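You operate a simulated robot arm through the tools that you are given. There is no shell and no other tool.

The job below is to be done with a simulated two-armed robot. You get a single attempt, and the scene is never put back.

TASK
Plug the monitor in, switch the strip on, type the logbook's run number and push ENTER.
Fine: the black plug goes in while the strip is off; leave the logbook and the white plug where they are.

Only the result counts: the job must be done as asked and must still hold three seconds after the hand-in. Knocking over, shifting, dropping, spilling or breaking anything else fails it.

THE ROBOT
Two 7-joint arms with two-finger parallel grippers on one trunk that stands fixed in place. Base frame: the origin is at the foot of the trunk, x ahead of it, y to its left, z up. Units: m, rad, N and s.
The left shoulder is at [0.03, 0.119, 1.035], the right one opposite. With the tool pointing down near the work surface each hand reaches from about 0.24 to 0.66 m from the base axis, measured 20 degrees to its own side. Payload 3.43 kg a hand.
The tool frame of a hand sits at the grasp point between the pads (the TCP): z along the fingers, y along the line on which they close. The tips reach 0.03 m beyond it. Largest opening 0.094 m; finger width 0.028, thickness 0.01; the body of the gripper, 0.05 by 0.096 m, starts 0.055 m behind the TCP.
Orientation is told as [roll, pitch, yaw] about the base's x, y, z axes, in that order, counted from this pose: with the fingers straight down and closing along the base's y, the tool's x points along the base's -x, its y along +y and its z along -z.

THE INTERFACE
- The arms move only by the tool drive_tool. It takes "left_increments", "right_increments" or both (then of equal length, played together; a hand with none holds still); each is a list that holds one entry, the list of rows, each a list of 7 numbers: the shift along the tool's x, y, z in m, then the turn, a rotation vector about the tool's x, y, z in rad, then the opening in per cent of the stroke, from 0 (shut) to 100 (fully open). In form: [[[x, y, z, ax, ay, az, fingers], ...]]. A call has 1 to 20 rows; each row shifts and turns the commanded pose from where the row before left it, along the tool's axes as they then stand. Rows are played at 5 a second. More than 0.05 m and 0.15 rad between two rows, or a gripper value outside its range, and nothing of the call is played. A pose out of reach is approached as far as the arm can. The call stops where the force on the tool passes 40 N (or 10 N more than at its start, if that is more) or the arm is blocked; 0.2 s more then pass. The fingers move at their own pace (about 0.072 m/s each) and stop on an object; they squeeze with about 30 N. The grip force told is the motor's: it shows also when the fingers shut on nothing. Time passes only in rows, and 0.2 s behind the last, so rows that do not move let the fingers close. The reply holds the time, the measured pose of the TCP, the force on the tool along the base axes, the opening and the grip force, in the units named above and with some noise, with the torque about the TCP (base axes, N m) and any sound that the robot's microphone picked up.
- Cameras (640 x 400 px; columns grow to the right, rows downward): "scene" is now at [0.0287, 0.02, 1.7229]; the picture's right is [0.33, -0.94, 0.00], its down [-0.84, -0.30, -0.45] and it looks along [0.42, 0.15, -0.89] (base axes); focal length 358 px, centre (320, 200). "left" rides on the left gripper at [0.076, -0.014, -0.102] in its tool frame; the picture's right is [0.18, 0.98, 0.00], its down [-0.75, 0.14, -0.64] and it looks along [-0.63, 0.12, 0.77] (tool axes); focal length 243 px, centre (320, 200). "right" rides on the right gripper at [0.076, 0.014, -0.103] in its tool frame; the picture's right is [-0.18, 0.98, 0.00], its down [-0.75, -0.14, -0.64] and it looks along [-0.63, -0.12, 0.77] (tool axes); focal length 243 px, centre (320, 200). There is no depth. A picture from a camera that has moved, and an enlarged one, comes with that camera's place and axes in the base frame and with its lens.
- grab_frame(camera): a new picture of that camera. No time passes.
- slide_trunk(by): slides the trunk up (or, below 0, down) by that many m; the arms and the scene camera ride with it, the base frame stays. It gives what a move gives, with no picture.
- pan_tilt(pan, tilt): turns the head with the scene camera to pan (to the left, within 2.496 rad either way) and tilt (down, from -0.506 to 1.204), counted from straight ahead of the robot. It gives what a move gives.
- zoom(camera, box): a new picture of the part [left, top, right, bottom] of that camera's present view, enlarged. No time passes.
- job_done(): hands the job in; it is judged then, once.

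Places have to be worked out from the pictures, the camera data and where the tool is seen. Open the grippers and draw the arms clear of the work before you hand the job in, unless the task says otherwise.

The tools are called after ">>>" as name(argument=value, ...) on one line, values as JSON. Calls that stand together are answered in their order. drive_tool: Moves the arms, as the interface text tells. Its arguments: {"type":"object","properties":{"left_increments":{"type":"array","items":{"type":"array","items":{"type":"array","items":{"type":"number"}}}},"right_increments":{"type":"array","items":{"type":"array","items":{"type":"array","items":{"type":"number"}}}}},"required":[]} The other tools are called the same way: slide_trunk (by) slides the trunk up or down; pan_tilt (pan, tilt) turns the head that bears the scene camera; grab_frame (camera) takes a picture; zoom (camera, box) takes an enlarged picture of a part of a camera's view; job_done () hands the job in.

At the start:

```text
time_s: 0.0
left_position: [0.4082, 0.2632, 1.1036]
left_ee_rot: [0.001, 0.001, -0.001]
left_ft_force: [-0.6, -0.6, -0.3]
left_ft_torque: [0.0, -0.01, -0.02]
left_opening: 0.094
left_grasp_force: 0.0
right_position: [0.4212, -0.0889, 1.1426]
right_ee_rot: [0.0, 0.0, 0.0]
right_ft_force: [-0.5, 0.3, 0.5]
right_ft_torque: [0.03, 0.0, 0.05]
right_opening: 0.0941
right_grasp_force: 0.0
trunk travel left (down, up): [-0.3, 0.11]
head pan, tilt: [0.339, 1.107]
```

scene: 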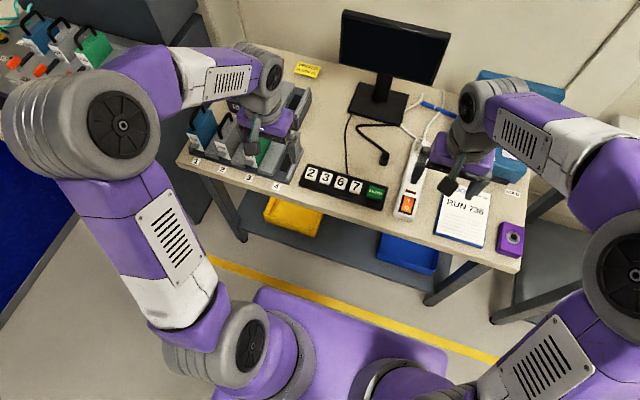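
right: 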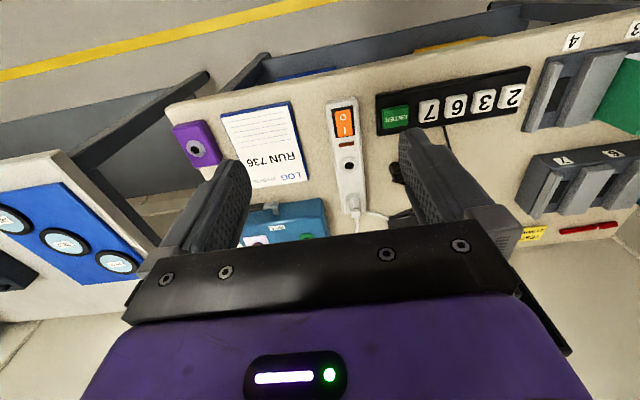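
left: 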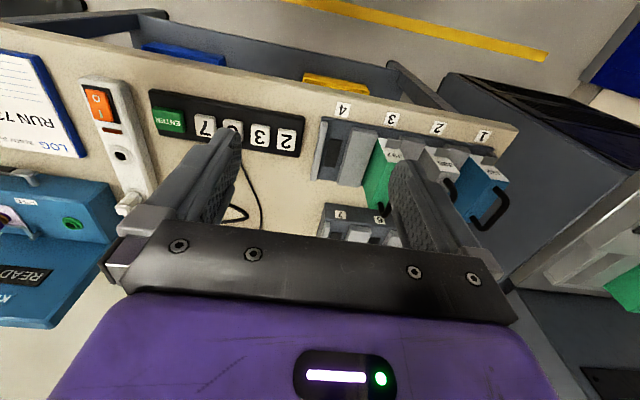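

I'll look closer at the strip, plugs, keypad and logbook before moving anything.

>>> zoom(camera="scene", box=[290, 80, 450, 230])

>>> zoom(camera="scene", box=[400, 150, 540, 260])

>>> zoom(camera="right", box=[200, 60, 540, 260])

>>> zoom(camera="left", box=[0, 40, 320, 260])

```text
2.67 times, centred on (370, 155) of scene
camera zoom: at [0.0287, 0.02, 1.7229], right [0.33, -0.94, 0.0], down [-0.84, -0.3, -0.45], along [0.42, 0.15, -0.89], focal length 956 px, centre (187, 320)
```

zoom: 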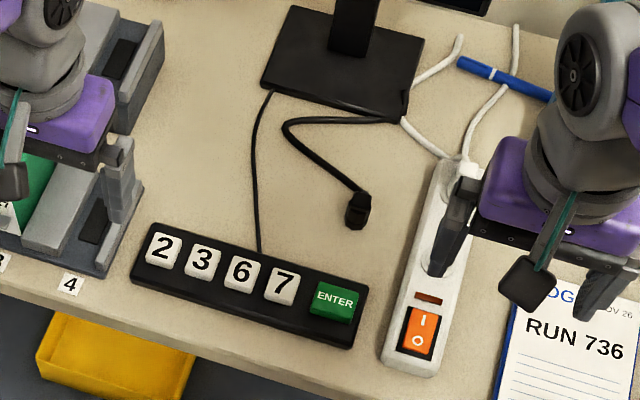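

```text
3.64 times, centred on (470, 205) of scene
camera zoom: at [0.0287, 0.02, 1.7229], right [0.33, -0.94, 0.0], down [-0.84, -0.3, -0.45], along [0.42, 0.15, -0.89], focal length 1303 px, centre (-226, 182)
```

zoom: 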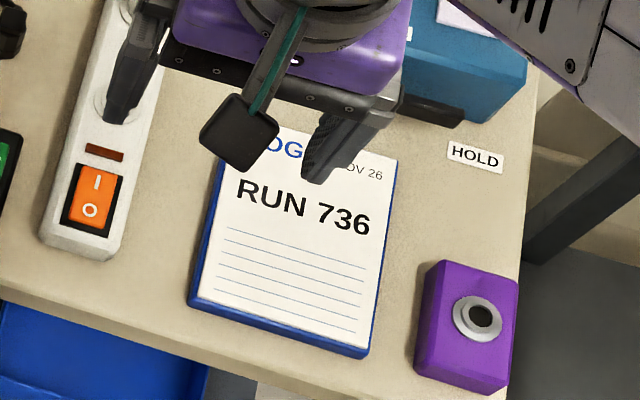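

```text
1.88 times, centred on (370, 160) of right
camera zoom: at [0.3444, -0.0748, 1.2429], right [0.18, 0.98, 0.0], down [0.75, -0.14, 0.64], along [0.63, -0.12, -0.77], focal length 457 px, centre (226, 275)
```

zoom: 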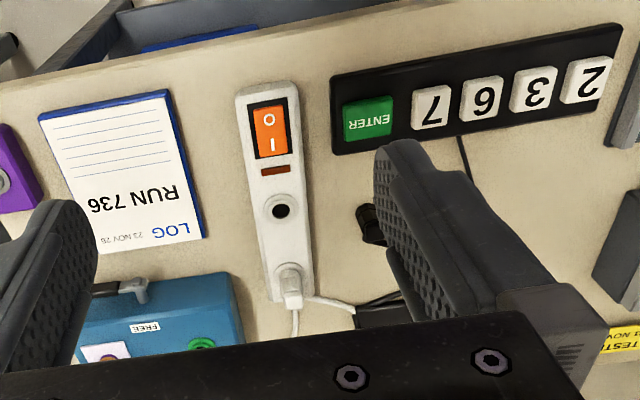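

```text
1.82 times, centred on (160, 150) of left
camera zoom: at [0.3324, 0.2475, 1.2049], right [-0.18, 0.98, 0.0], down [0.75, 0.14, 0.64], along [0.63, 0.12, -0.77], focal length 441 px, centre (611, 291)
```

zoom: 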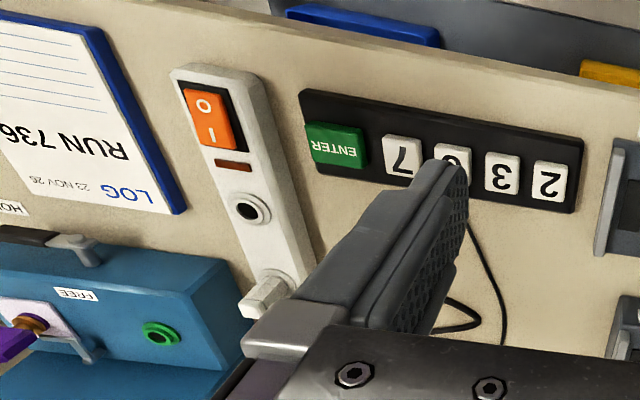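

The logbook reads 736, so the sequence is 7, 3, 6, ENTER. The strip's lamp is dark and there is one free socket at about (0.625, -0.065). I'll move the right hand aside to clear the view, and bring the left hand over the black plug at about (0.68, 0.04).

>>> drive_tool(right_increments=[[[0.02, -0.04, 0, 0, 0, 0, 100], [0.02, -0.04, 0, 0, 0, 0, 100], [0.02, -0.04, 0, 0, 0, 0, 100], [0.02, -0.04, 0, 0, 0, 0, 100], [0.02, -0.04, 0, 0, 0, 0, 100], [0, 0, 0, 0, 0, 0, 100]]], left_increments=[[[0, 0, 0, 0, 0, 0, 100], [0, -0.03, 0, 0, 0, 0, 100], [-0.02, -0.045, 0, 0, 0, 0, 100], [-0.03, -0.04, 0, 0, 0, 0, 100], [-0.03, -0.04, 0, 0, 0, 0, 100], [-0.03, -0.04, 0, 0, 0, 0, 100]]])

>>> grab_frame(camera="scene")

>>> grab_frame(camera="left")

>>> grab_frame(camera="right")

```text
time_s: 1.4
left_position: [0.52, 0.0654, 1.1025]
left_ee_rot: [-0.001, 0.001, 0.001]
left_ft_force: [0.6, 0.3, -0.1]
left_ft_torque: [-0.01, 0.03, -0.01]
left_opening: 0.0942
left_grasp_force: 0.0
right_position: [0.3209, -0.2893, 1.1397]
right_ee_rot: [0.0, 0.004, 0.0]
right_ft_force: [0.4, 0.2, -0.9]
right_ft_torque: [0.02, 0.0, 0.01]
right_opening: 0.0938
right_grasp_force: 0.1
trunk travel left (down, up): [-0.3, 0.11]
head pan, tilt: [0.339, 1.107]
```

```text
taken
camera scene: at [0.0305, 0.0191, 1.7228], right [0.33, -0.94, 0.0], down [-0.84, -0.3, -0.45], along [0.42, 0.15, -0.89], focal length 358 px, centre (320, 200)
```

scene: 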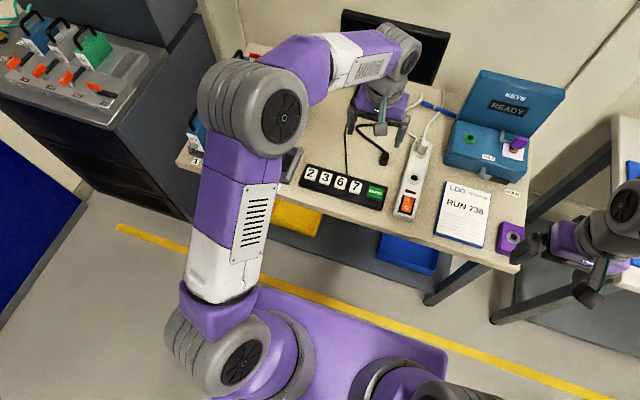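

```text
taken
camera left: at [0.4448, 0.0511, 1.2048], right [-0.18, 0.98, 0.0], down [0.75, 0.14, 0.64], along [0.63, 0.12, -0.77], focal length 243 px, centre (320, 200)
```

left: 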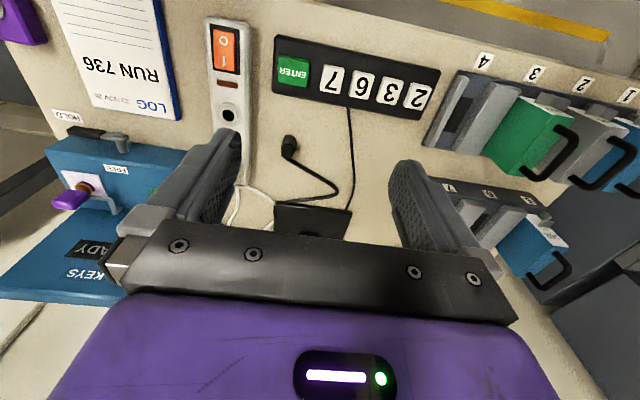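

```text
taken
camera right: at [0.2456, -0.2749, 1.2423], right [0.18, 0.98, 0.0], down [0.75, -0.14, 0.64], along [0.63, -0.12, -0.77], focal length 243 px, centre (320, 200)
```

right: 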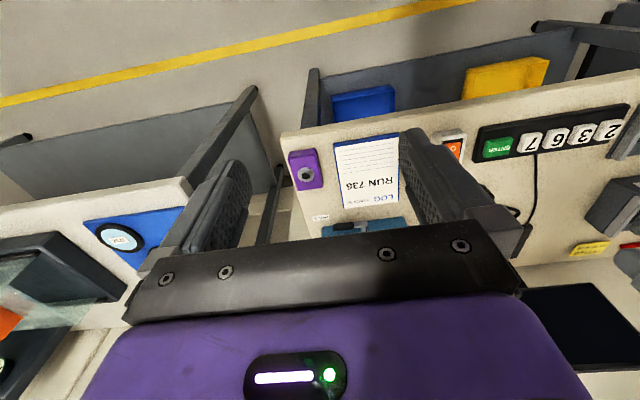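

>>> zoom(camera="scene", box=[340, 110, 450, 220])

>>> zoom(camera="left", box=[190, 0, 350, 220])

>>> zoom(camera="left", box=[240, 110, 340, 200])

```text
3.64 times, centred on (395, 165) of scene
camera zoom: at [0.0305, 0.0191, 1.7228], right [0.33, -0.94, 0.0], down [-0.84, -0.3, -0.45], along [0.42, 0.15, -0.89], focal length 1303 px, centre (47, 327)
```

zoom: 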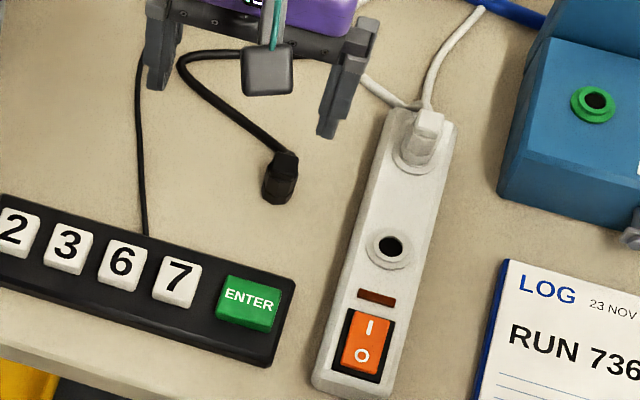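

```text
1.82 times, centred on (270, 110) of left
camera zoom: at [0.4448, 0.0511, 1.2048], right [-0.18, 0.98, 0.0], down [0.75, 0.14, 0.64], along [0.63, 0.12, -0.77], focal length 441 px, centre (411, 364)
```

zoom: 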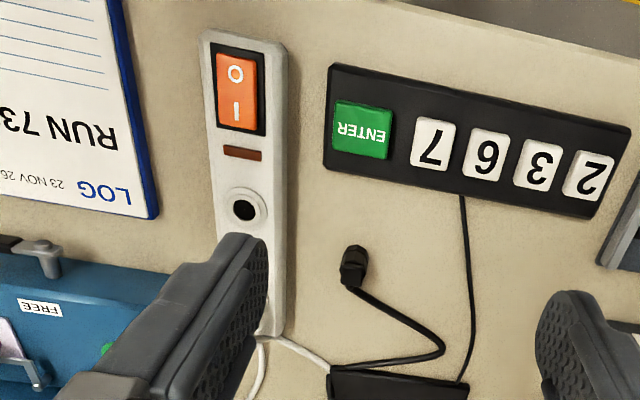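

```text
4.44 times, centred on (290, 155) of left
camera zoom: at [0.4448, 0.0511, 1.2048], right [-0.18, 0.98, 0.0], down [0.75, 0.14, 0.64], along [0.63, 0.12, -0.77], focal length 1078 px, centre (453, 400)
```

zoom: 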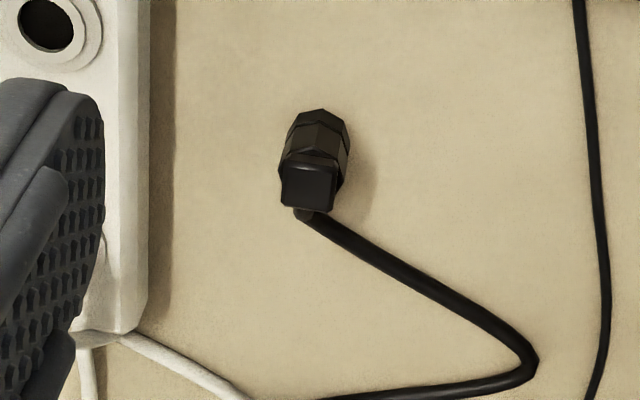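

The plug's pose (lying or standing) is still unclear. I'll lower the left hand to get a closer picture of it and the strip.

>>> drive_tool(left_increments=[[[0, 0.0, 0.04, 0, 0, 0, 100], [0, 0, 0.04, 0, 0, 0, 100], [0.0, -0.02, 0.04, 0, 0, 0, 100], [0, 0, 0, 0, 0, 0, 100]]])

>>> grab_frame(camera="left")

>>> zoom(camera="left", box=[260, 60, 380, 190])

>>> zoom(camera="scene", box=[360, 120, 440, 220])

```text
time_s: 2.4
left_position: [0.5179, 0.0496, 0.9827]
left_ee_rot: [0.001, 0.0, -0.001]
left_ft_force: [0.6, 0.7, 0.3]
left_ft_torque: [0.01, 0.01, -0.03]
left_opening: 0.0938
left_grasp_force: 0.0
right_position: [0.3205, -0.2872, 1.1414]
right_ee_rot: [-0.004, 0.002, 0.001]
right_ft_force: [0.8, 0.3, 0.6]
right_ft_torque: [0.0, 0.0, -0.04]
right_opening: 0.0938
right_grasp_force: 0.0
trunk travel left (down, up): [-0.3, 0.11]
head pan, tilt: [0.339, 1.107]
```

```text
taken
camera left: at [0.4416, 0.0338, 1.0851], right [-0.18, 0.98, 0.0], down [0.75, 0.14, 0.64], along [0.63, 0.12, -0.77], focal length 243 px, centre (320, 200)
```

left: 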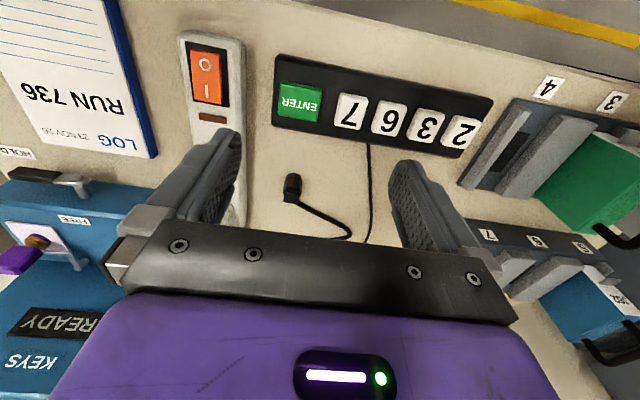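

```text
3.08 times, centred on (320, 125) of left
camera zoom: at [0.4416, 0.0338, 1.0851], right [-0.18, 0.98, 0.0], down [0.75, 0.14, 0.64], along [0.63, 0.12, -0.77], focal length 746 px, centre (320, 431)
```

zoom: 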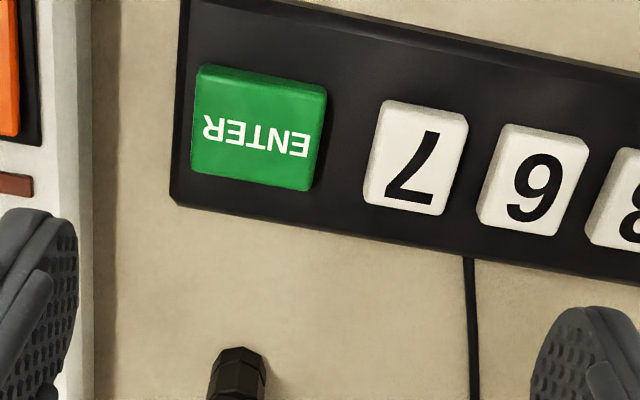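

```text
4.00 times, centred on (400, 170) of scene
camera zoom: at [0.0278, 0.021, 1.7229], right [0.33, -0.94, 0.0], down [-0.84, -0.3, -0.45], along [0.42, 0.15, -0.89], focal length 1434 px, centre (0, 320)
```

zoom: 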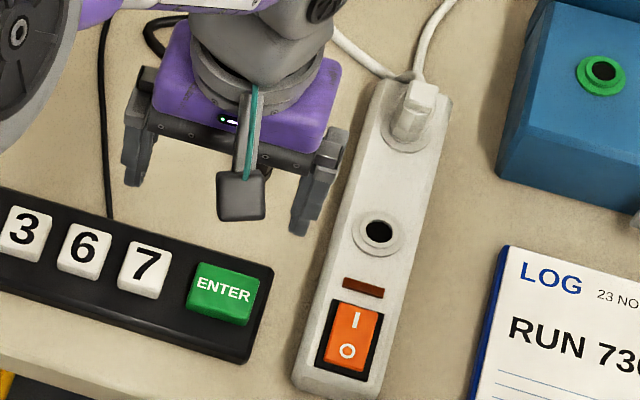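

>>> zoom(camera="left", box=[260, 150, 380, 250])

>>> zoom(camera="left", box=[270, 160, 320, 210])

```text
4.00 times, centred on (320, 200) of left
camera zoom: at [0.4416, 0.0338, 1.0851], right [-0.18, 0.98, 0.0], down [0.75, 0.14, 0.64], along [0.63, 0.12, -0.77], focal length 970 px, centre (320, 200)
```

zoom: 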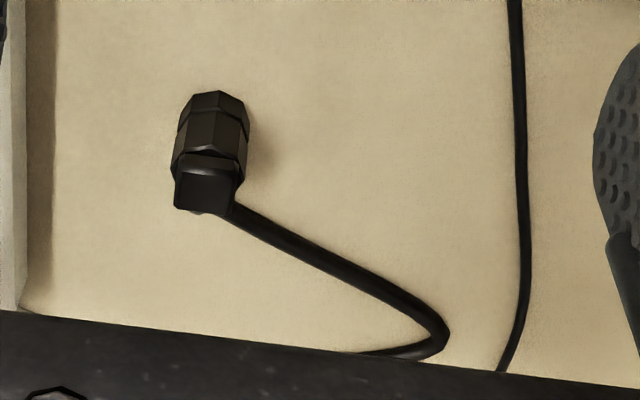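

```text
8.00 times, centred on (295, 185) of left
camera zoom: at [0.4416, 0.0338, 1.0851], right [-0.18, 0.98, 0.0], down [0.75, 0.14, 0.64], along [0.63, 0.12, -0.77], focal length 1941 px, centre (520, 320)
```

zoom: 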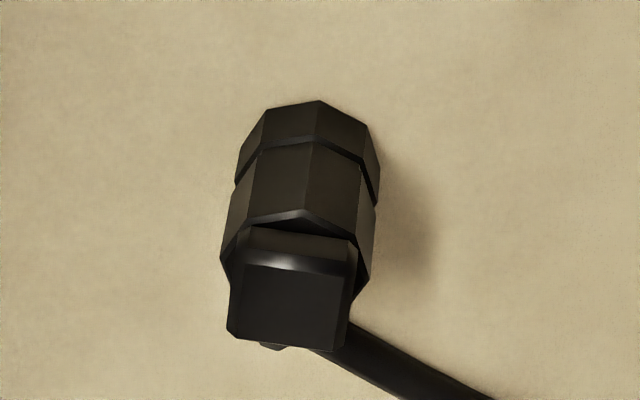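

The edges of the rings suggest the black plug is standing upright with its square head on top. I'll bring the left hand lower and tilt it forward so the camera sees the plug from the side.

>>> drive_tool(left_increments=[[[0.01, 0.0, 0.0, 0, 0.1, 0, 100], [0.01, 0, 0.0, 0, 0.1, 0, 100], [0.01, 0, 0, 0, 0.1, 0, 100], [0, 0, 0, 0, 0.1, 0, 100], [0, 0, 0, 0, 0, 0, 100]]])

>>> grab_frame(camera="left")

```text
time_s: 3.6
left_position: [0.489, 0.0481, 0.9873]
left_ee_rot: [0.0, 0.402, 0.001]
left_ft_force: [-0.1, 0.3, -0.4]
left_ft_torque: [0.0, 0.0, -0.02]
left_opening: 0.0939
left_grasp_force: 0.0
right_position: [0.3192, -0.2885, 1.1413]
right_ee_rot: [0.0, -0.001, 0.002]
right_ft_force: [-0.2, -0.6, -1.0]
right_ft_torque: [-0.01, 0.01, 0.0]
right_opening: 0.0938
right_grasp_force: 0.1
trunk travel left (down, up): [-0.3, 0.11]
head pan, tilt: [0.339, 1.107]
```

```text
taken
camera left: at [0.4584, 0.0325, 1.1098], right [-0.17, 0.98, 0.07], down [0.94, 0.14, 0.3], along [0.28, 0.12, -0.95], focal length 243 px, centre (320, 200)
```

left: 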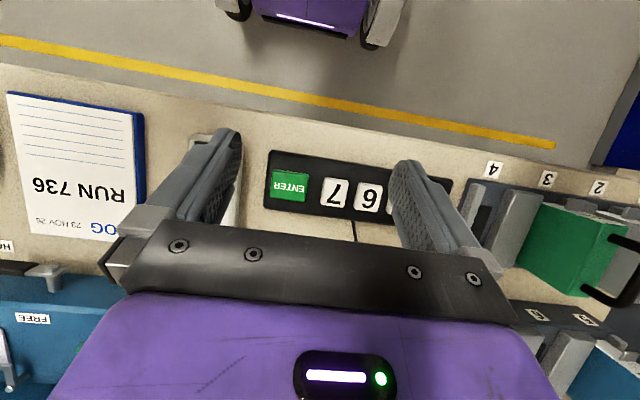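

Positive pitch tilts the fingers backward, so I'll go the other way, to about -0.4, and lower the hand slightly.

>>> drive_tool(left_increments=[[[0, 0, 0.0, 0, -0.14, 0, 100], [0, 0, 0.0, 0, -0.14, 0, 100], [0, 0, 0, 0, -0.14, 0, 100], [0, 0, 0, 0, -0.14, 0, 100], [0, 0, 0, 0, -0.14, 0, 100], [0, 0, 0, 0, -0.1, 0, 100], [0.0, 0, 0, 0, 0, 0, 100]]])

>>> grab_frame(camera="left")

```text
time_s: 5.2
left_position: [0.4886, 0.0485, 0.9859]
left_ee_rot: [-0.001, -0.401, -0.001]
left_ft_force: [0.7, 0.5, -0.4]
left_ft_torque: [-0.01, -0.02, 0.02]
left_opening: 0.094
left_grasp_force: 0.1
right_position: [0.3207, -0.288, 1.1406]
right_ee_rot: [-0.001, 0.001, 0.0]
right_ft_force: [0.0, 0.6, 0.6]
right_ft_torque: [-0.04, 0.0, 0.01]
right_opening: 0.0941
right_grasp_force: 0.0
trunk travel left (down, up): [-0.3, 0.11]
head pan, tilt: [0.339, 1.107]
```

```text
taken
camera left: at [0.3788, 0.0328, 1.0499], right [-0.17, 0.98, -0.07], down [0.44, 0.14, 0.89], along [0.88, 0.12, -0.46], focal length 243 px, centre (320, 200)
```

left: 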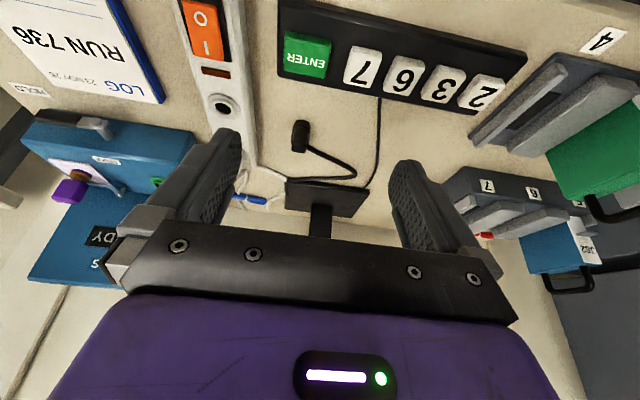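

>>> zoom(camera="left", box=[190, 80, 270, 180])

>>> zoom(camera="left", box=[270, 110, 350, 160])

>>> zoom(camera="left", box=[170, 0, 530, 225])

```text
4.00 times, centred on (230, 130) of left
camera zoom: at [0.3788, 0.0328, 1.0499], right [-0.17, 0.98, -0.07], down [0.44, 0.14, 0.89], along [0.88, 0.12, -0.46], focal length 970 px, centre (680, 480)
```

zoom: 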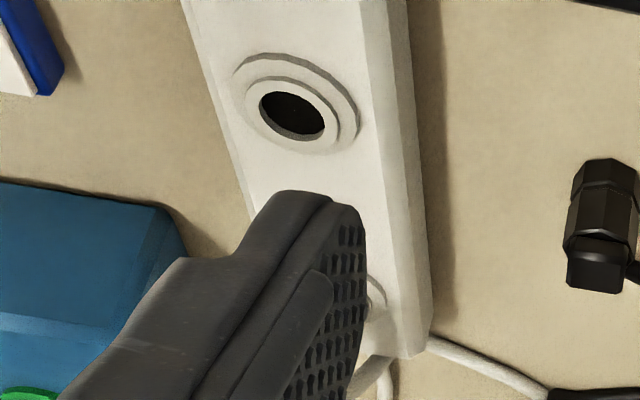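

```text
8.00 times, centred on (310, 135) of left
camera zoom: at [0.3788, 0.0328, 1.0499], right [-0.17, 0.98, -0.07], down [0.44, 0.14, 0.89], along [0.88, 0.12, -0.46], focal length 1941 px, centre (400, 720)
```

zoom: 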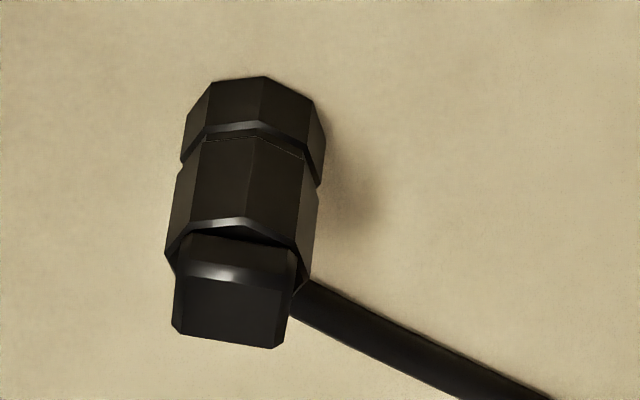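

```text
1.78 times, centred on (350, 112) of left
camera zoom: at [0.3788, 0.0328, 1.0499], right [-0.17, 0.98, -0.07], down [0.44, 0.14, 0.89], along [0.88, 0.12, -0.46], focal length 431 px, centre (267, 356)
```

zoom: 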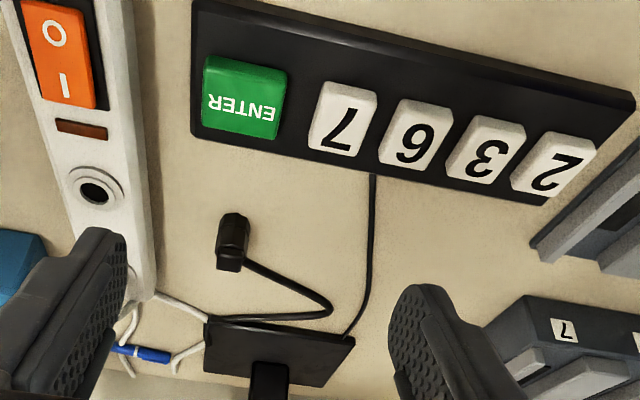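

The plug stands upright: a flange, a barrel about 27 mm wide, a neck, and a square head with the cable leaving to the rear-left. I'll now bring the right camera in to see how the white plug sits in its socket, and to see the free socket.

>>> drive_tool(right_increments=[[[-0.045, 0.03, 0.03, 0, 0, 0, 100], [-0.045, 0.03, 0.03, 0, 0, 0, 100], [-0.04, 0.025, 0.03, 0, 0, 0, 100], [-0.04, 0.025, 0.03, 0, -0.14, 0, 100], [0, 0, 0, 0, -0.14, 0, 100], [0, 0, 0, 0, -0.12, 0, 100], [0, 0, 0, 0, 0, 0, 100]]])

>>> grab_frame(camera="right")

>>> grab_frame(camera="scene")

```text
refused: row 1 steps farther than a row can; nothing moved
```

```text
taken
camera right: at [0.2448, -0.2735, 1.2428], right [0.18, 0.98, 0.0], down [0.75, -0.14, 0.64], along [0.63, -0.12, -0.77], focal length 243 px, centre (320, 200)
```

right: 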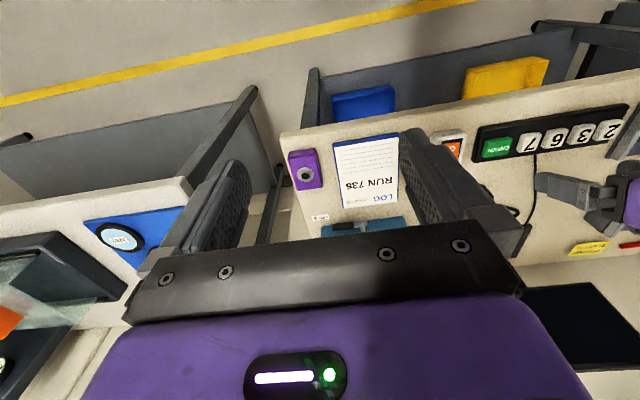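

```text
taken
camera scene: at [0.029, 0.0205, 1.7229], right [0.33, -0.94, 0.0], down [-0.84, -0.3, -0.45], along [0.42, 0.15, -0.89], focal length 358 px, centre (320, 200)
```

scene: 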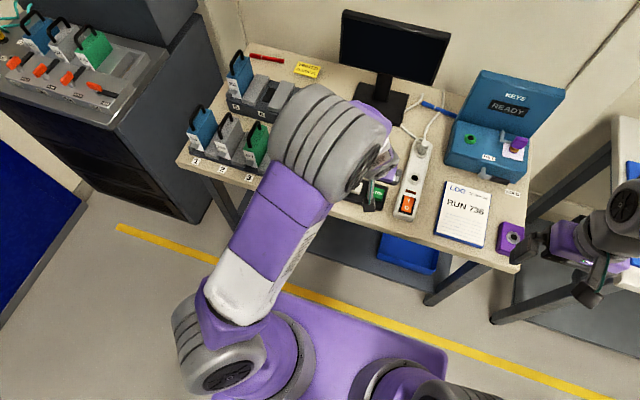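

The first row exceeded the step limit, because its vector length is over 0.05 m. I'll repeat the move with smaller steps.

>>> drive_tool(right_increments=[[[-0.035, 0.022, 0.024, 0, 0, 0, 100], [-0.035, 0.022, 0.024, 0, 0, 0, 100], [-0.035, 0.022, 0.024, 0, 0, 0, 100], [-0.035, 0.022, 0.024, 0, 0, 0, 100], [-0.03, 0.022, 0.024, 0, 0, 0, 100], [0, 0, 0, 0, -0.14, 0, 100], [0, 0, 0, 0, -0.14, 0, 100], [0, 0, 0, 0, -0.12, 0, 100], [0, 0, 0, 0, 0, 0, 100]]])

>>> grab_frame(camera="right")

>>> zoom(camera="right", box=[290, 60, 430, 220])

```text
time_s: 7.2
left_position: [0.4893, 0.047, 0.986]
left_ee_rot: [-0.001, -0.399, 0.001]
left_ft_force: [-1.0, -0.5, -0.3]
left_ft_torque: [0.04, -0.01, -0.02]
left_opening: 0.094
left_grasp_force: 0.1
right_position: [0.4901, -0.1802, 1.0207]
right_ee_rot: [0.001, -0.402, -0.001]
right_ft_force: [-1.1, -0.7, -0.2]
right_ft_torque: [-0.03, -0.01, -0.01]
right_opening: 0.0939
right_grasp_force: 0.0
trunk travel left (down, up): [-0.3, 0.11]
head pan, tilt: [0.339, 1.107]
```

```text
taken
camera right: at [0.3805, -0.1647, 1.084], right [0.17, 0.98, 0.07], down [0.44, -0.14, 0.89], along [0.88, -0.12, -0.46], focal length 243 px, centre (320, 200)
```

right: 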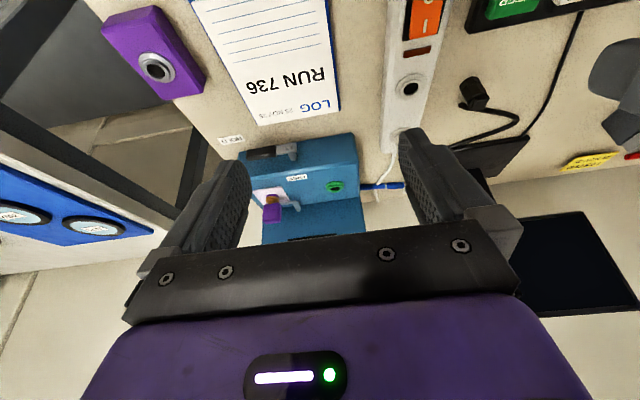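

```text
2.50 times, centred on (360, 140) of right
camera zoom: at [0.3805, -0.1647, 1.084], right [0.17, 0.98, 0.07], down [0.44, -0.14, 0.89], along [0.88, -0.12, -0.46], focal length 606 px, centre (220, 350)
```

zoom: 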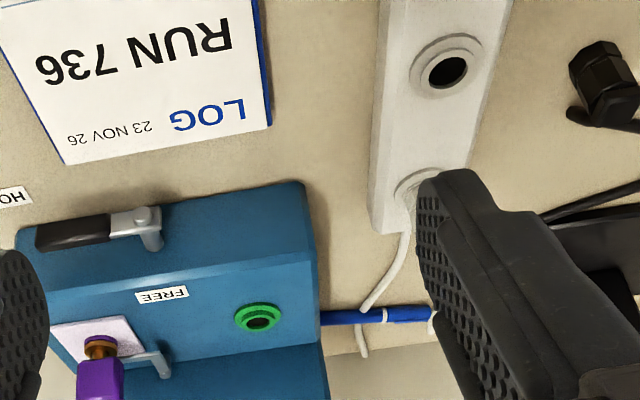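

The white plug is hidden behind the finger, so I'll shift the right hand 0.06 to the left.

>>> drive_tool(right_increments=[[[0, 0.03, 0, 0, 0, 0, 100], [0, 0.035, 0, 0, 0, 0, 100], [0, 0, 0, 0, 0, 0, 100]]])

>>> grab_frame(camera="right")

>>> zoom(camera="right", box=[290, 50, 410, 190])

```text
time_s: 8.0
left_position: [0.4888, 0.0471, 0.9859]
left_ee_rot: [0.0, -0.401, -0.001]
left_ft_force: [-1.3, -0.2, 1.0]
left_ft_torque: [0.03, 0.02, 0.01]
left_opening: 0.0941
left_grasp_force: 0.0
right_position: [0.489, -0.113, 1.0208]
right_ee_rot: [0.0, -0.4, 0.0]
right_ft_force: [0.2, -0.1, 0.7]
right_ft_torque: [0.02, -0.02, 0.02]
right_opening: 0.0938
right_grasp_force: 0.0
trunk travel left (down, up): [-0.3, 0.11]
head pan, tilt: [0.339, 1.107]
```

```text
taken
camera right: at [0.38, -0.1001, 1.0847], right [0.17, 0.98, 0.07], down [0.44, -0.14, 0.88], along [0.88, -0.12, -0.46], focal length 243 px, centre (320, 200)
```

right: 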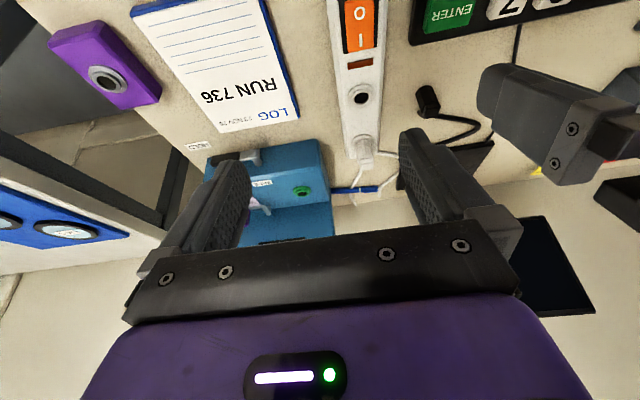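

```text
2.86 times, centred on (350, 120) of right
camera zoom: at [0.38, -0.1001, 1.0847], right [0.17, 0.98, 0.07], down [0.44, -0.14, 0.88], along [0.88, -0.12, -0.46], focal length 693 px, centre (234, 429)
```

zoom: 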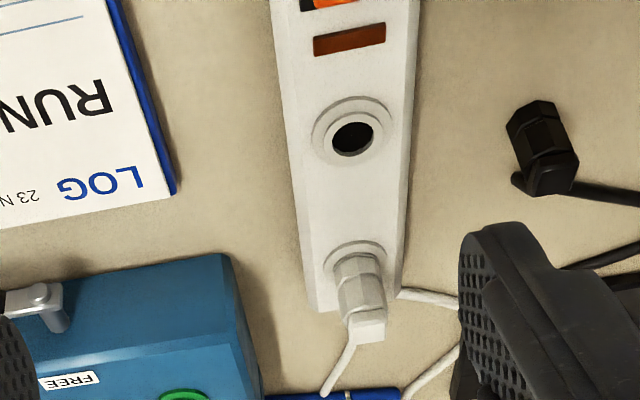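

>>> zoom(camera="right", box=[335, 75, 395, 175])

>>> zoom(camera="right", box=[400, 75, 460, 145])

```text
4.00 times, centred on (365, 125) of right
camera zoom: at [0.38, -0.1001, 1.0847], right [0.17, 0.98, 0.07], down [0.44, -0.14, 0.88], along [0.88, -0.12, -0.46], focal length 970 px, centre (140, 500)
```

zoom: 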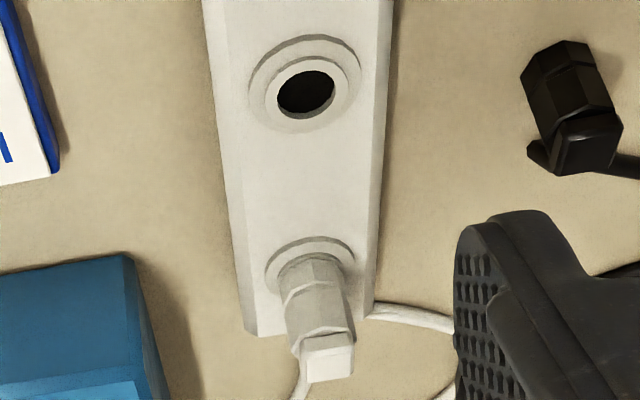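

```text
5.71 times, centred on (430, 110) of right
camera zoom: at [0.38, -0.1001, 1.0847], right [0.17, 0.98, 0.07], down [0.44, -0.14, 0.88], along [0.88, -0.12, -0.46], focal length 1386 px, centre (-309, 714)
```

zoom: 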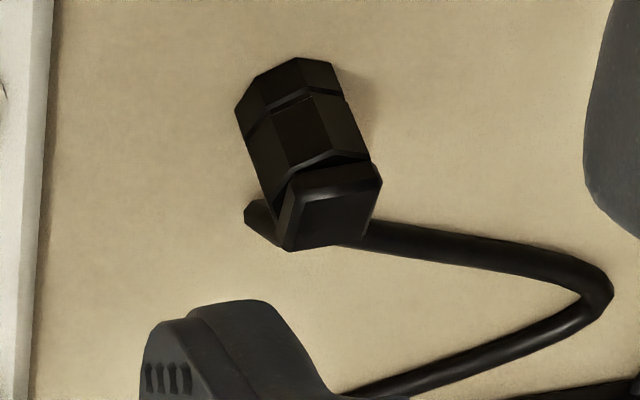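

Triangulating gives these estimates: table z≈0.777, black plug axis at (0.660, 0.034) with its head top at z≈0.824, free socket at (0.616, -0.066) with its rim at z≈0.818, white plug top at z≈0.863. I'll move the right hand aside and bring the left hand to a pre-grasp pose, tilted forward and backed off about 0.1 m from the plug.

>>> drive_tool(left_increments=[[[0, 0, 0, 0, 0, 0, 70], [0, 0, 0, 0, 0, 0, 70], [-0.021, -0.004, 0.029, 0, 0, 0, 70], [-0.021, -0.003, 0.029, 0, 0, 0, 70], [-0.021, -0.003, 0.03, 0, 0, 0, 70], [-0.021, -0.003, 0.03, 0, 0, 0, 70], [0, 0, 0, 0, 0, 0, 70]]], right_increments=[[[0, -0.03, 0, 0, 0, 0, 100], [0, -0.03, 0, 0, 0, 0, 100], [0, -0.03, 0, 0, 0, 0, 100], [0, -0.03, 0, 0, 0, 0, 100], [0, 0, 0, 0, 0, 0, 100], [0, 0, 0, 0, 0, 0, 100], [0, 0, 0, 0, 0, 0, 100]]])

>>> grab_frame(camera="left")

>>> grab_frame(camera="right")

>>> grab_frame(camera="scene")

```text
time_s: 9.6
left_position: [0.6127, 0.0345, 0.9094]
left_ee_rot: [0.001, -0.4, -0.001]
left_ft_force: [0.8, 0.2, -0.5]
left_ft_torque: [-0.02, 0.03, 0.0]
left_opening: 0.0659
left_grasp_force: 0.0
right_position: [0.49, -0.2347, 1.0215]
right_ee_rot: [0.003, -0.401, 0.001]
right_ft_force: [0.5, -0.8, 0.0]
right_ft_torque: [0.02, 0.05, 0.02]
right_opening: 0.0942
right_grasp_force: 0.1
trunk travel left (down, up): [-0.3, 0.11]
head pan, tilt: [0.339, 1.107]
```

```text
taken
camera left: at [0.5022, 0.0193, 0.9747], right [-0.17, 0.98, -0.07], down [0.44, 0.14, 0.88], along [0.88, 0.12, -0.46], focal length 243 px, centre (320, 200)
```

left: 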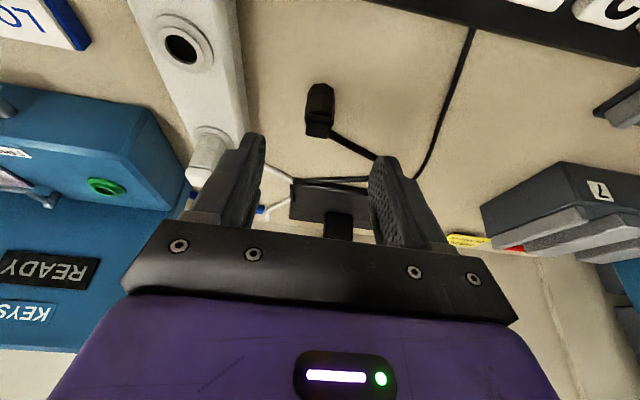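

```text
taken
camera right: at [0.3792, -0.2195, 1.0854], right [0.17, 0.98, 0.07], down [0.44, -0.14, 0.89], along [0.88, -0.12, -0.46], focal length 243 px, centre (320, 200)
```

right: 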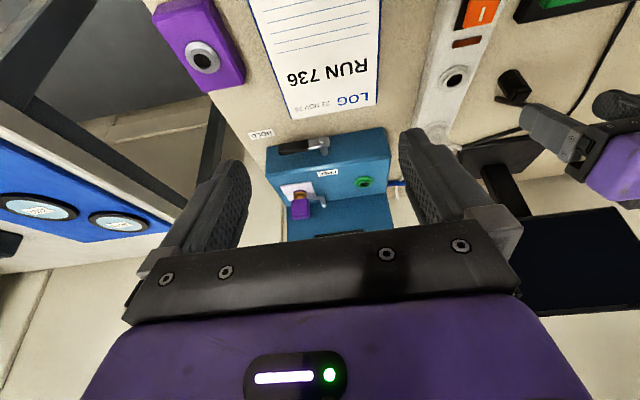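

```text
taken
camera scene: at [0.0279, 0.0203, 1.7229], right [0.33, -0.94, 0.0], down [-0.84, -0.3, -0.45], along [0.42, 0.15, -0.89], focal length 358 px, centre (320, 200)
```

scene: 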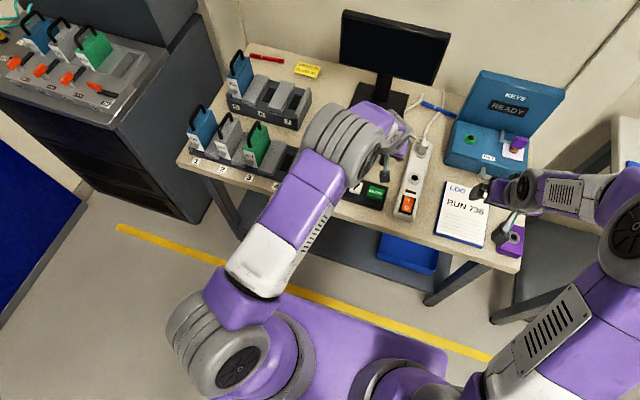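

>>> zoom(camera="left", box=[270, 70, 370, 160])

>>> zoom(camera="left", box=[120, 0, 270, 200])

>>> zoom(camera="right", box=[420, 20, 620, 200])

```text
4.44 times, centred on (320, 115) of left
camera zoom: at [0.5022, 0.0193, 0.9747], right [-0.17, 0.98, -0.07], down [0.44, 0.14, 0.88], along [0.88, 0.12, -0.46], focal length 1078 px, centre (320, 578)
```

zoom: 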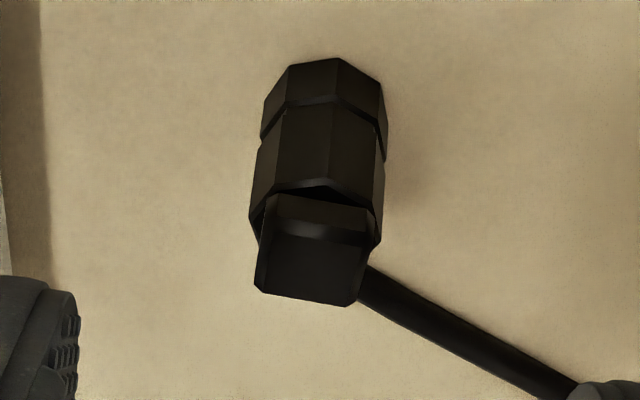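

```text
2.00 times, centred on (195, 100) of left
camera zoom: at [0.5022, 0.0193, 0.9747], right [-0.17, 0.98, -0.07], down [0.44, 0.14, 0.88], along [0.88, 0.12, -0.46], focal length 485 px, centre (570, 400)
```

zoom: 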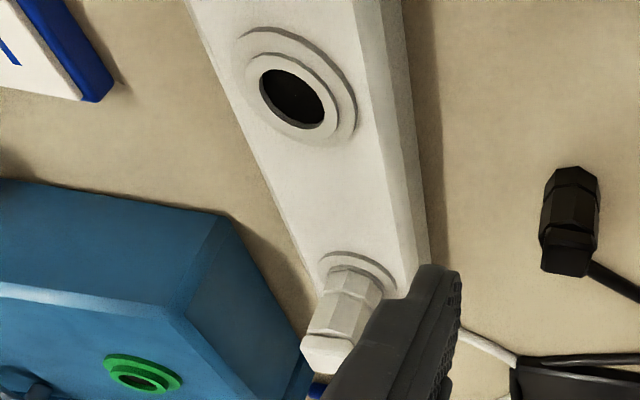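

```text
2.22 times, centred on (520, 110) of right
camera zoom: at [0.3792, -0.2195, 1.0854], right [0.17, 0.98, 0.07], down [0.44, -0.14, 0.89], along [0.88, -0.12, -0.46], focal length 539 px, centre (-124, 400)
```

zoom: 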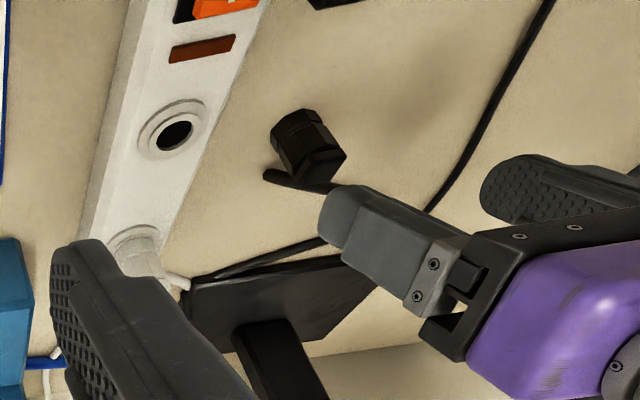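

The refined estimate of the plug matches (0.661, 0.034). The cable leaves the back of the head, so it's clear of the fingers. I'll advance along the fingers until they straddle the barrel.

>>> drive_tool(left_increments=[[[0, 0, 0.03, 0, 0, 0, 70], [0, 0, 0.03, 0, 0, 0, 70], [0, 0, 0.025, 0, 0, 0, 70], [0, 0, 0.014, 0, 0, 0, 70], [0, 0, 0, 0, 0, 0, 70]]])

>>> grab_frame(camera="left")

>>> zoom(camera="right", box=[420, 20, 620, 200])

```text
time_s: 10.8
left_position: [0.65, 0.0343, 0.8188]
left_ee_rot: [-0.001, -0.399, 0.0]
left_ft_force: [-0.3, -0.6, 0.3]
left_ft_torque: [0.0, -0.02, -0.02]
left_opening: 0.0661
left_grasp_force: 0.1
right_position: [0.4891, -0.235, 1.0207]
right_ee_rot: [-0.001, -0.401, -0.001]
right_ft_force: [-0.7, 0.1, -1.1]
right_ft_torque: [0.01, -0.02, -0.04]
right_opening: 0.0938
right_grasp_force: 0.1
trunk travel left (down, up): [-0.3, 0.11]
head pan, tilt: [0.339, 1.107]
```

```text
taken
camera left: at [0.5407, 0.0194, 0.8832], right [-0.17, 0.98, -0.07], down [0.44, 0.14, 0.88], along [0.88, 0.12, -0.46], focal length 243 px, centre (320, 200)
```

left: 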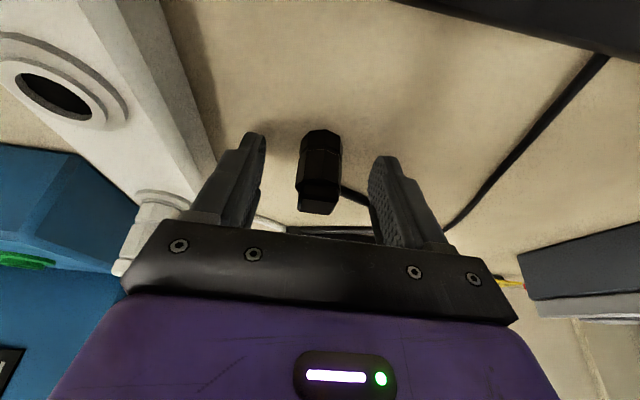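

```text
2.22 times, centred on (520, 110) of right
camera zoom: at [0.3795, -0.2197, 1.0852], right [0.17, 0.98, 0.07], down [0.44, -0.14, 0.88], along [0.88, -0.12, -0.46], focal length 539 px, centre (-124, 400)
```

zoom: 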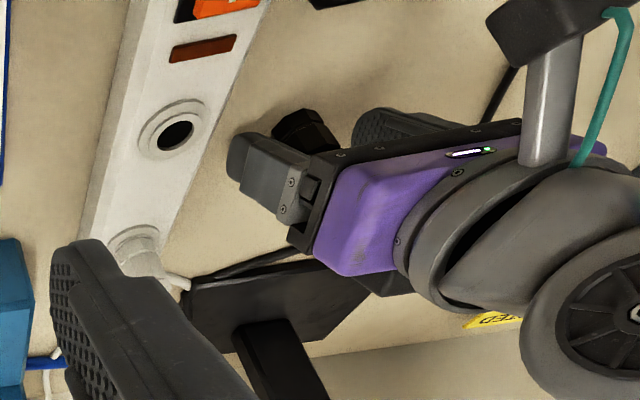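

The plug sits between the fingertips and there's no contact force. I'll close the grip.

>>> drive_tool(left_increments=[[[0, 0, 0, 0, 0, 0, 40], [0, 0, 0, 0, 0, 0, 0], [0, 0, 0, 0, 0, 0, 0], [0, 0, 0, 0, 0, 0, 0], [0, 0, 0, 0, 0, 0, 0]]])

>>> zoom(camera="left", box=[220, 80, 420, 230])

```text
time_s: 12.0
left_position: [0.6502, 0.035, 0.819]
left_ee_rot: [0.002, -0.4, -0.001]
left_ft_force: [0.3, -0.1, 0.0]
left_ft_torque: [-0.01, 0.03, -0.01]
left_opening: 0.0248
left_grasp_force: 29.7
right_position: [0.4891, -0.2336, 1.0207]
right_ee_rot: [-0.001, -0.401, -0.001]
right_ft_force: [-0.4, 0.2, 0.0]
right_ft_torque: [0.01, -0.03, 0.03]
right_opening: 0.0941
right_grasp_force: 0.1
trunk travel left (down, up): [-0.3, 0.11]
head pan, tilt: [0.339, 1.107]
```

```text
2.67 times, centred on (320, 155) of left
camera zoom: at [0.5407, 0.0195, 0.8833], right [-0.17, 0.98, -0.07], down [0.44, 0.14, 0.88], along [0.88, 0.12, -0.46], focal length 647 px, centre (320, 320)
```

zoom: 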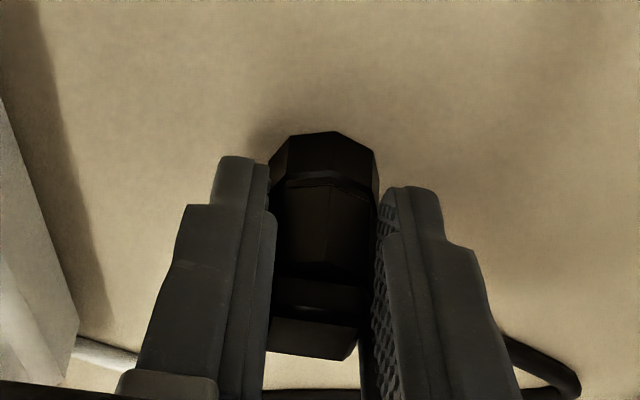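

The barrel is held at 24.8 mm with 30 N. I'll lift straight up by 0.08 m and inspect the underside of the plug.

>>> drive_tool(left_increments=[[[-0.0039, 0, -0.0092, 0, 0, 0, 0], [-0.0078, 0, -0.0184, 0, 0, 0, 0], [-0.0078, 0, -0.0184, 0, 0, 0, 0], [-0.0078, 0, -0.0184, 0, 0, 0, 0], [-0.0039, 0, -0.0092, 0, 0, 0, 0], [0, 0, 0, 0, 0, 0, 0]]])

>>> grab_frame(camera="left")

>>> zoom(camera="left", box=[240, 100, 400, 220])

>>> zoom(camera="right", box=[420, 20, 620, 200])

>>> grab_frame(camera="scene")

```text
time_s: 13.4
left_position: [0.6513, 0.035, 0.8981]
left_ee_rot: [0.001, -0.399, 0.001]
left_ft_force: [-0.9, -0.5, -0.2]
left_ft_torque: [-0.03, 0.0, -0.02]
left_opening: 0.0251
left_grasp_force: 29.7
right_position: [0.4896, -0.2333, 1.0216]
right_ee_rot: [-0.002, -0.401, 0.0]
right_ft_force: [0.5, 0.1, 0.0]
right_ft_torque: [0.01, -0.02, 0.01]
right_opening: 0.0942
right_grasp_force: 0.1
trunk travel left (down, up): [-0.3, 0.11]
head pan, tilt: [0.339, 1.107]
```

```text
taken
camera left: at [0.5406, 0.0198, 0.963], right [-0.17, 0.98, -0.07], down [0.44, 0.14, 0.88], along [0.88, 0.12, -0.46], focal length 243 px, centre (320, 200)
```

left: 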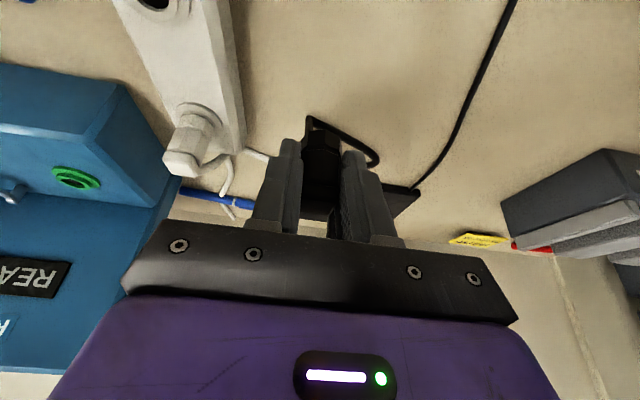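

```text
3.33 times, centred on (320, 160) of left
camera zoom: at [0.5406, 0.0198, 0.963], right [-0.17, 0.98, -0.07], down [0.44, 0.14, 0.88], along [0.88, 0.12, -0.46], focal length 809 px, centre (320, 333)
```

zoom: 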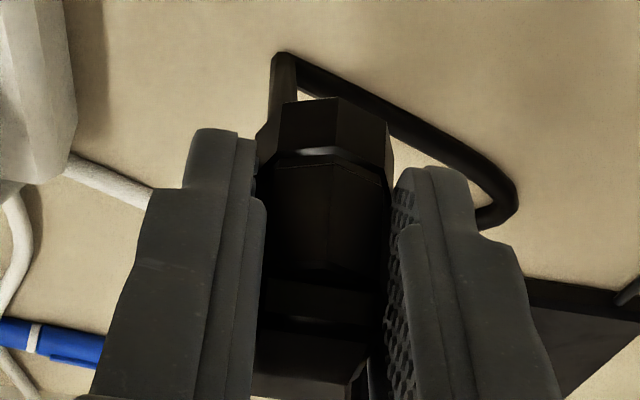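

```text
2.22 times, centred on (520, 110) of right
camera zoom: at [0.3796, -0.2197, 1.0851], right [0.17, 0.98, 0.07], down [0.44, -0.14, 0.88], along [0.88, -0.12, -0.46], focal length 539 px, centre (-124, 400)
```

zoom: 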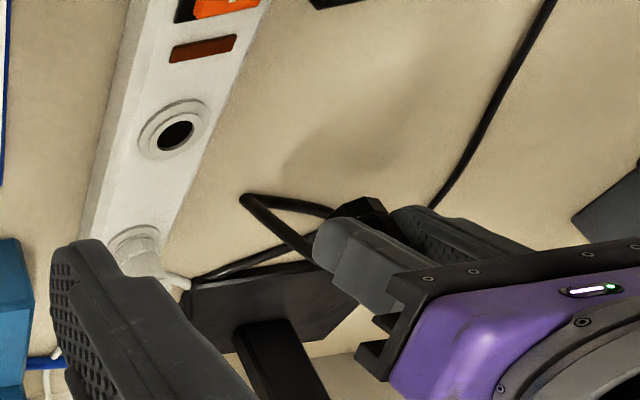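

```text
taken
camera scene: at [0.0287, 0.02, 1.7229], right [0.33, -0.94, 0.0], down [-0.84, -0.3, -0.45], along [0.42, 0.15, -0.89], focal length 358 px, centre (320, 200)
```

scene: 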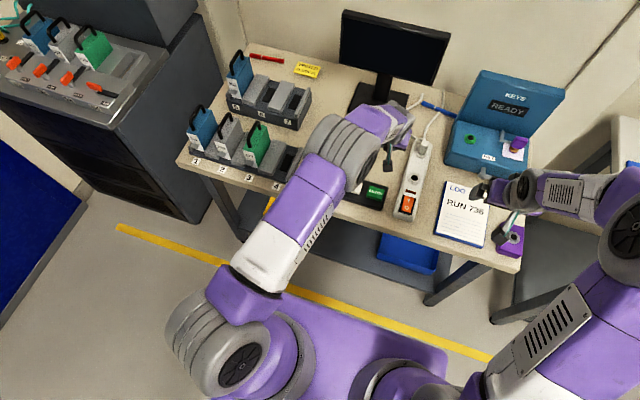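

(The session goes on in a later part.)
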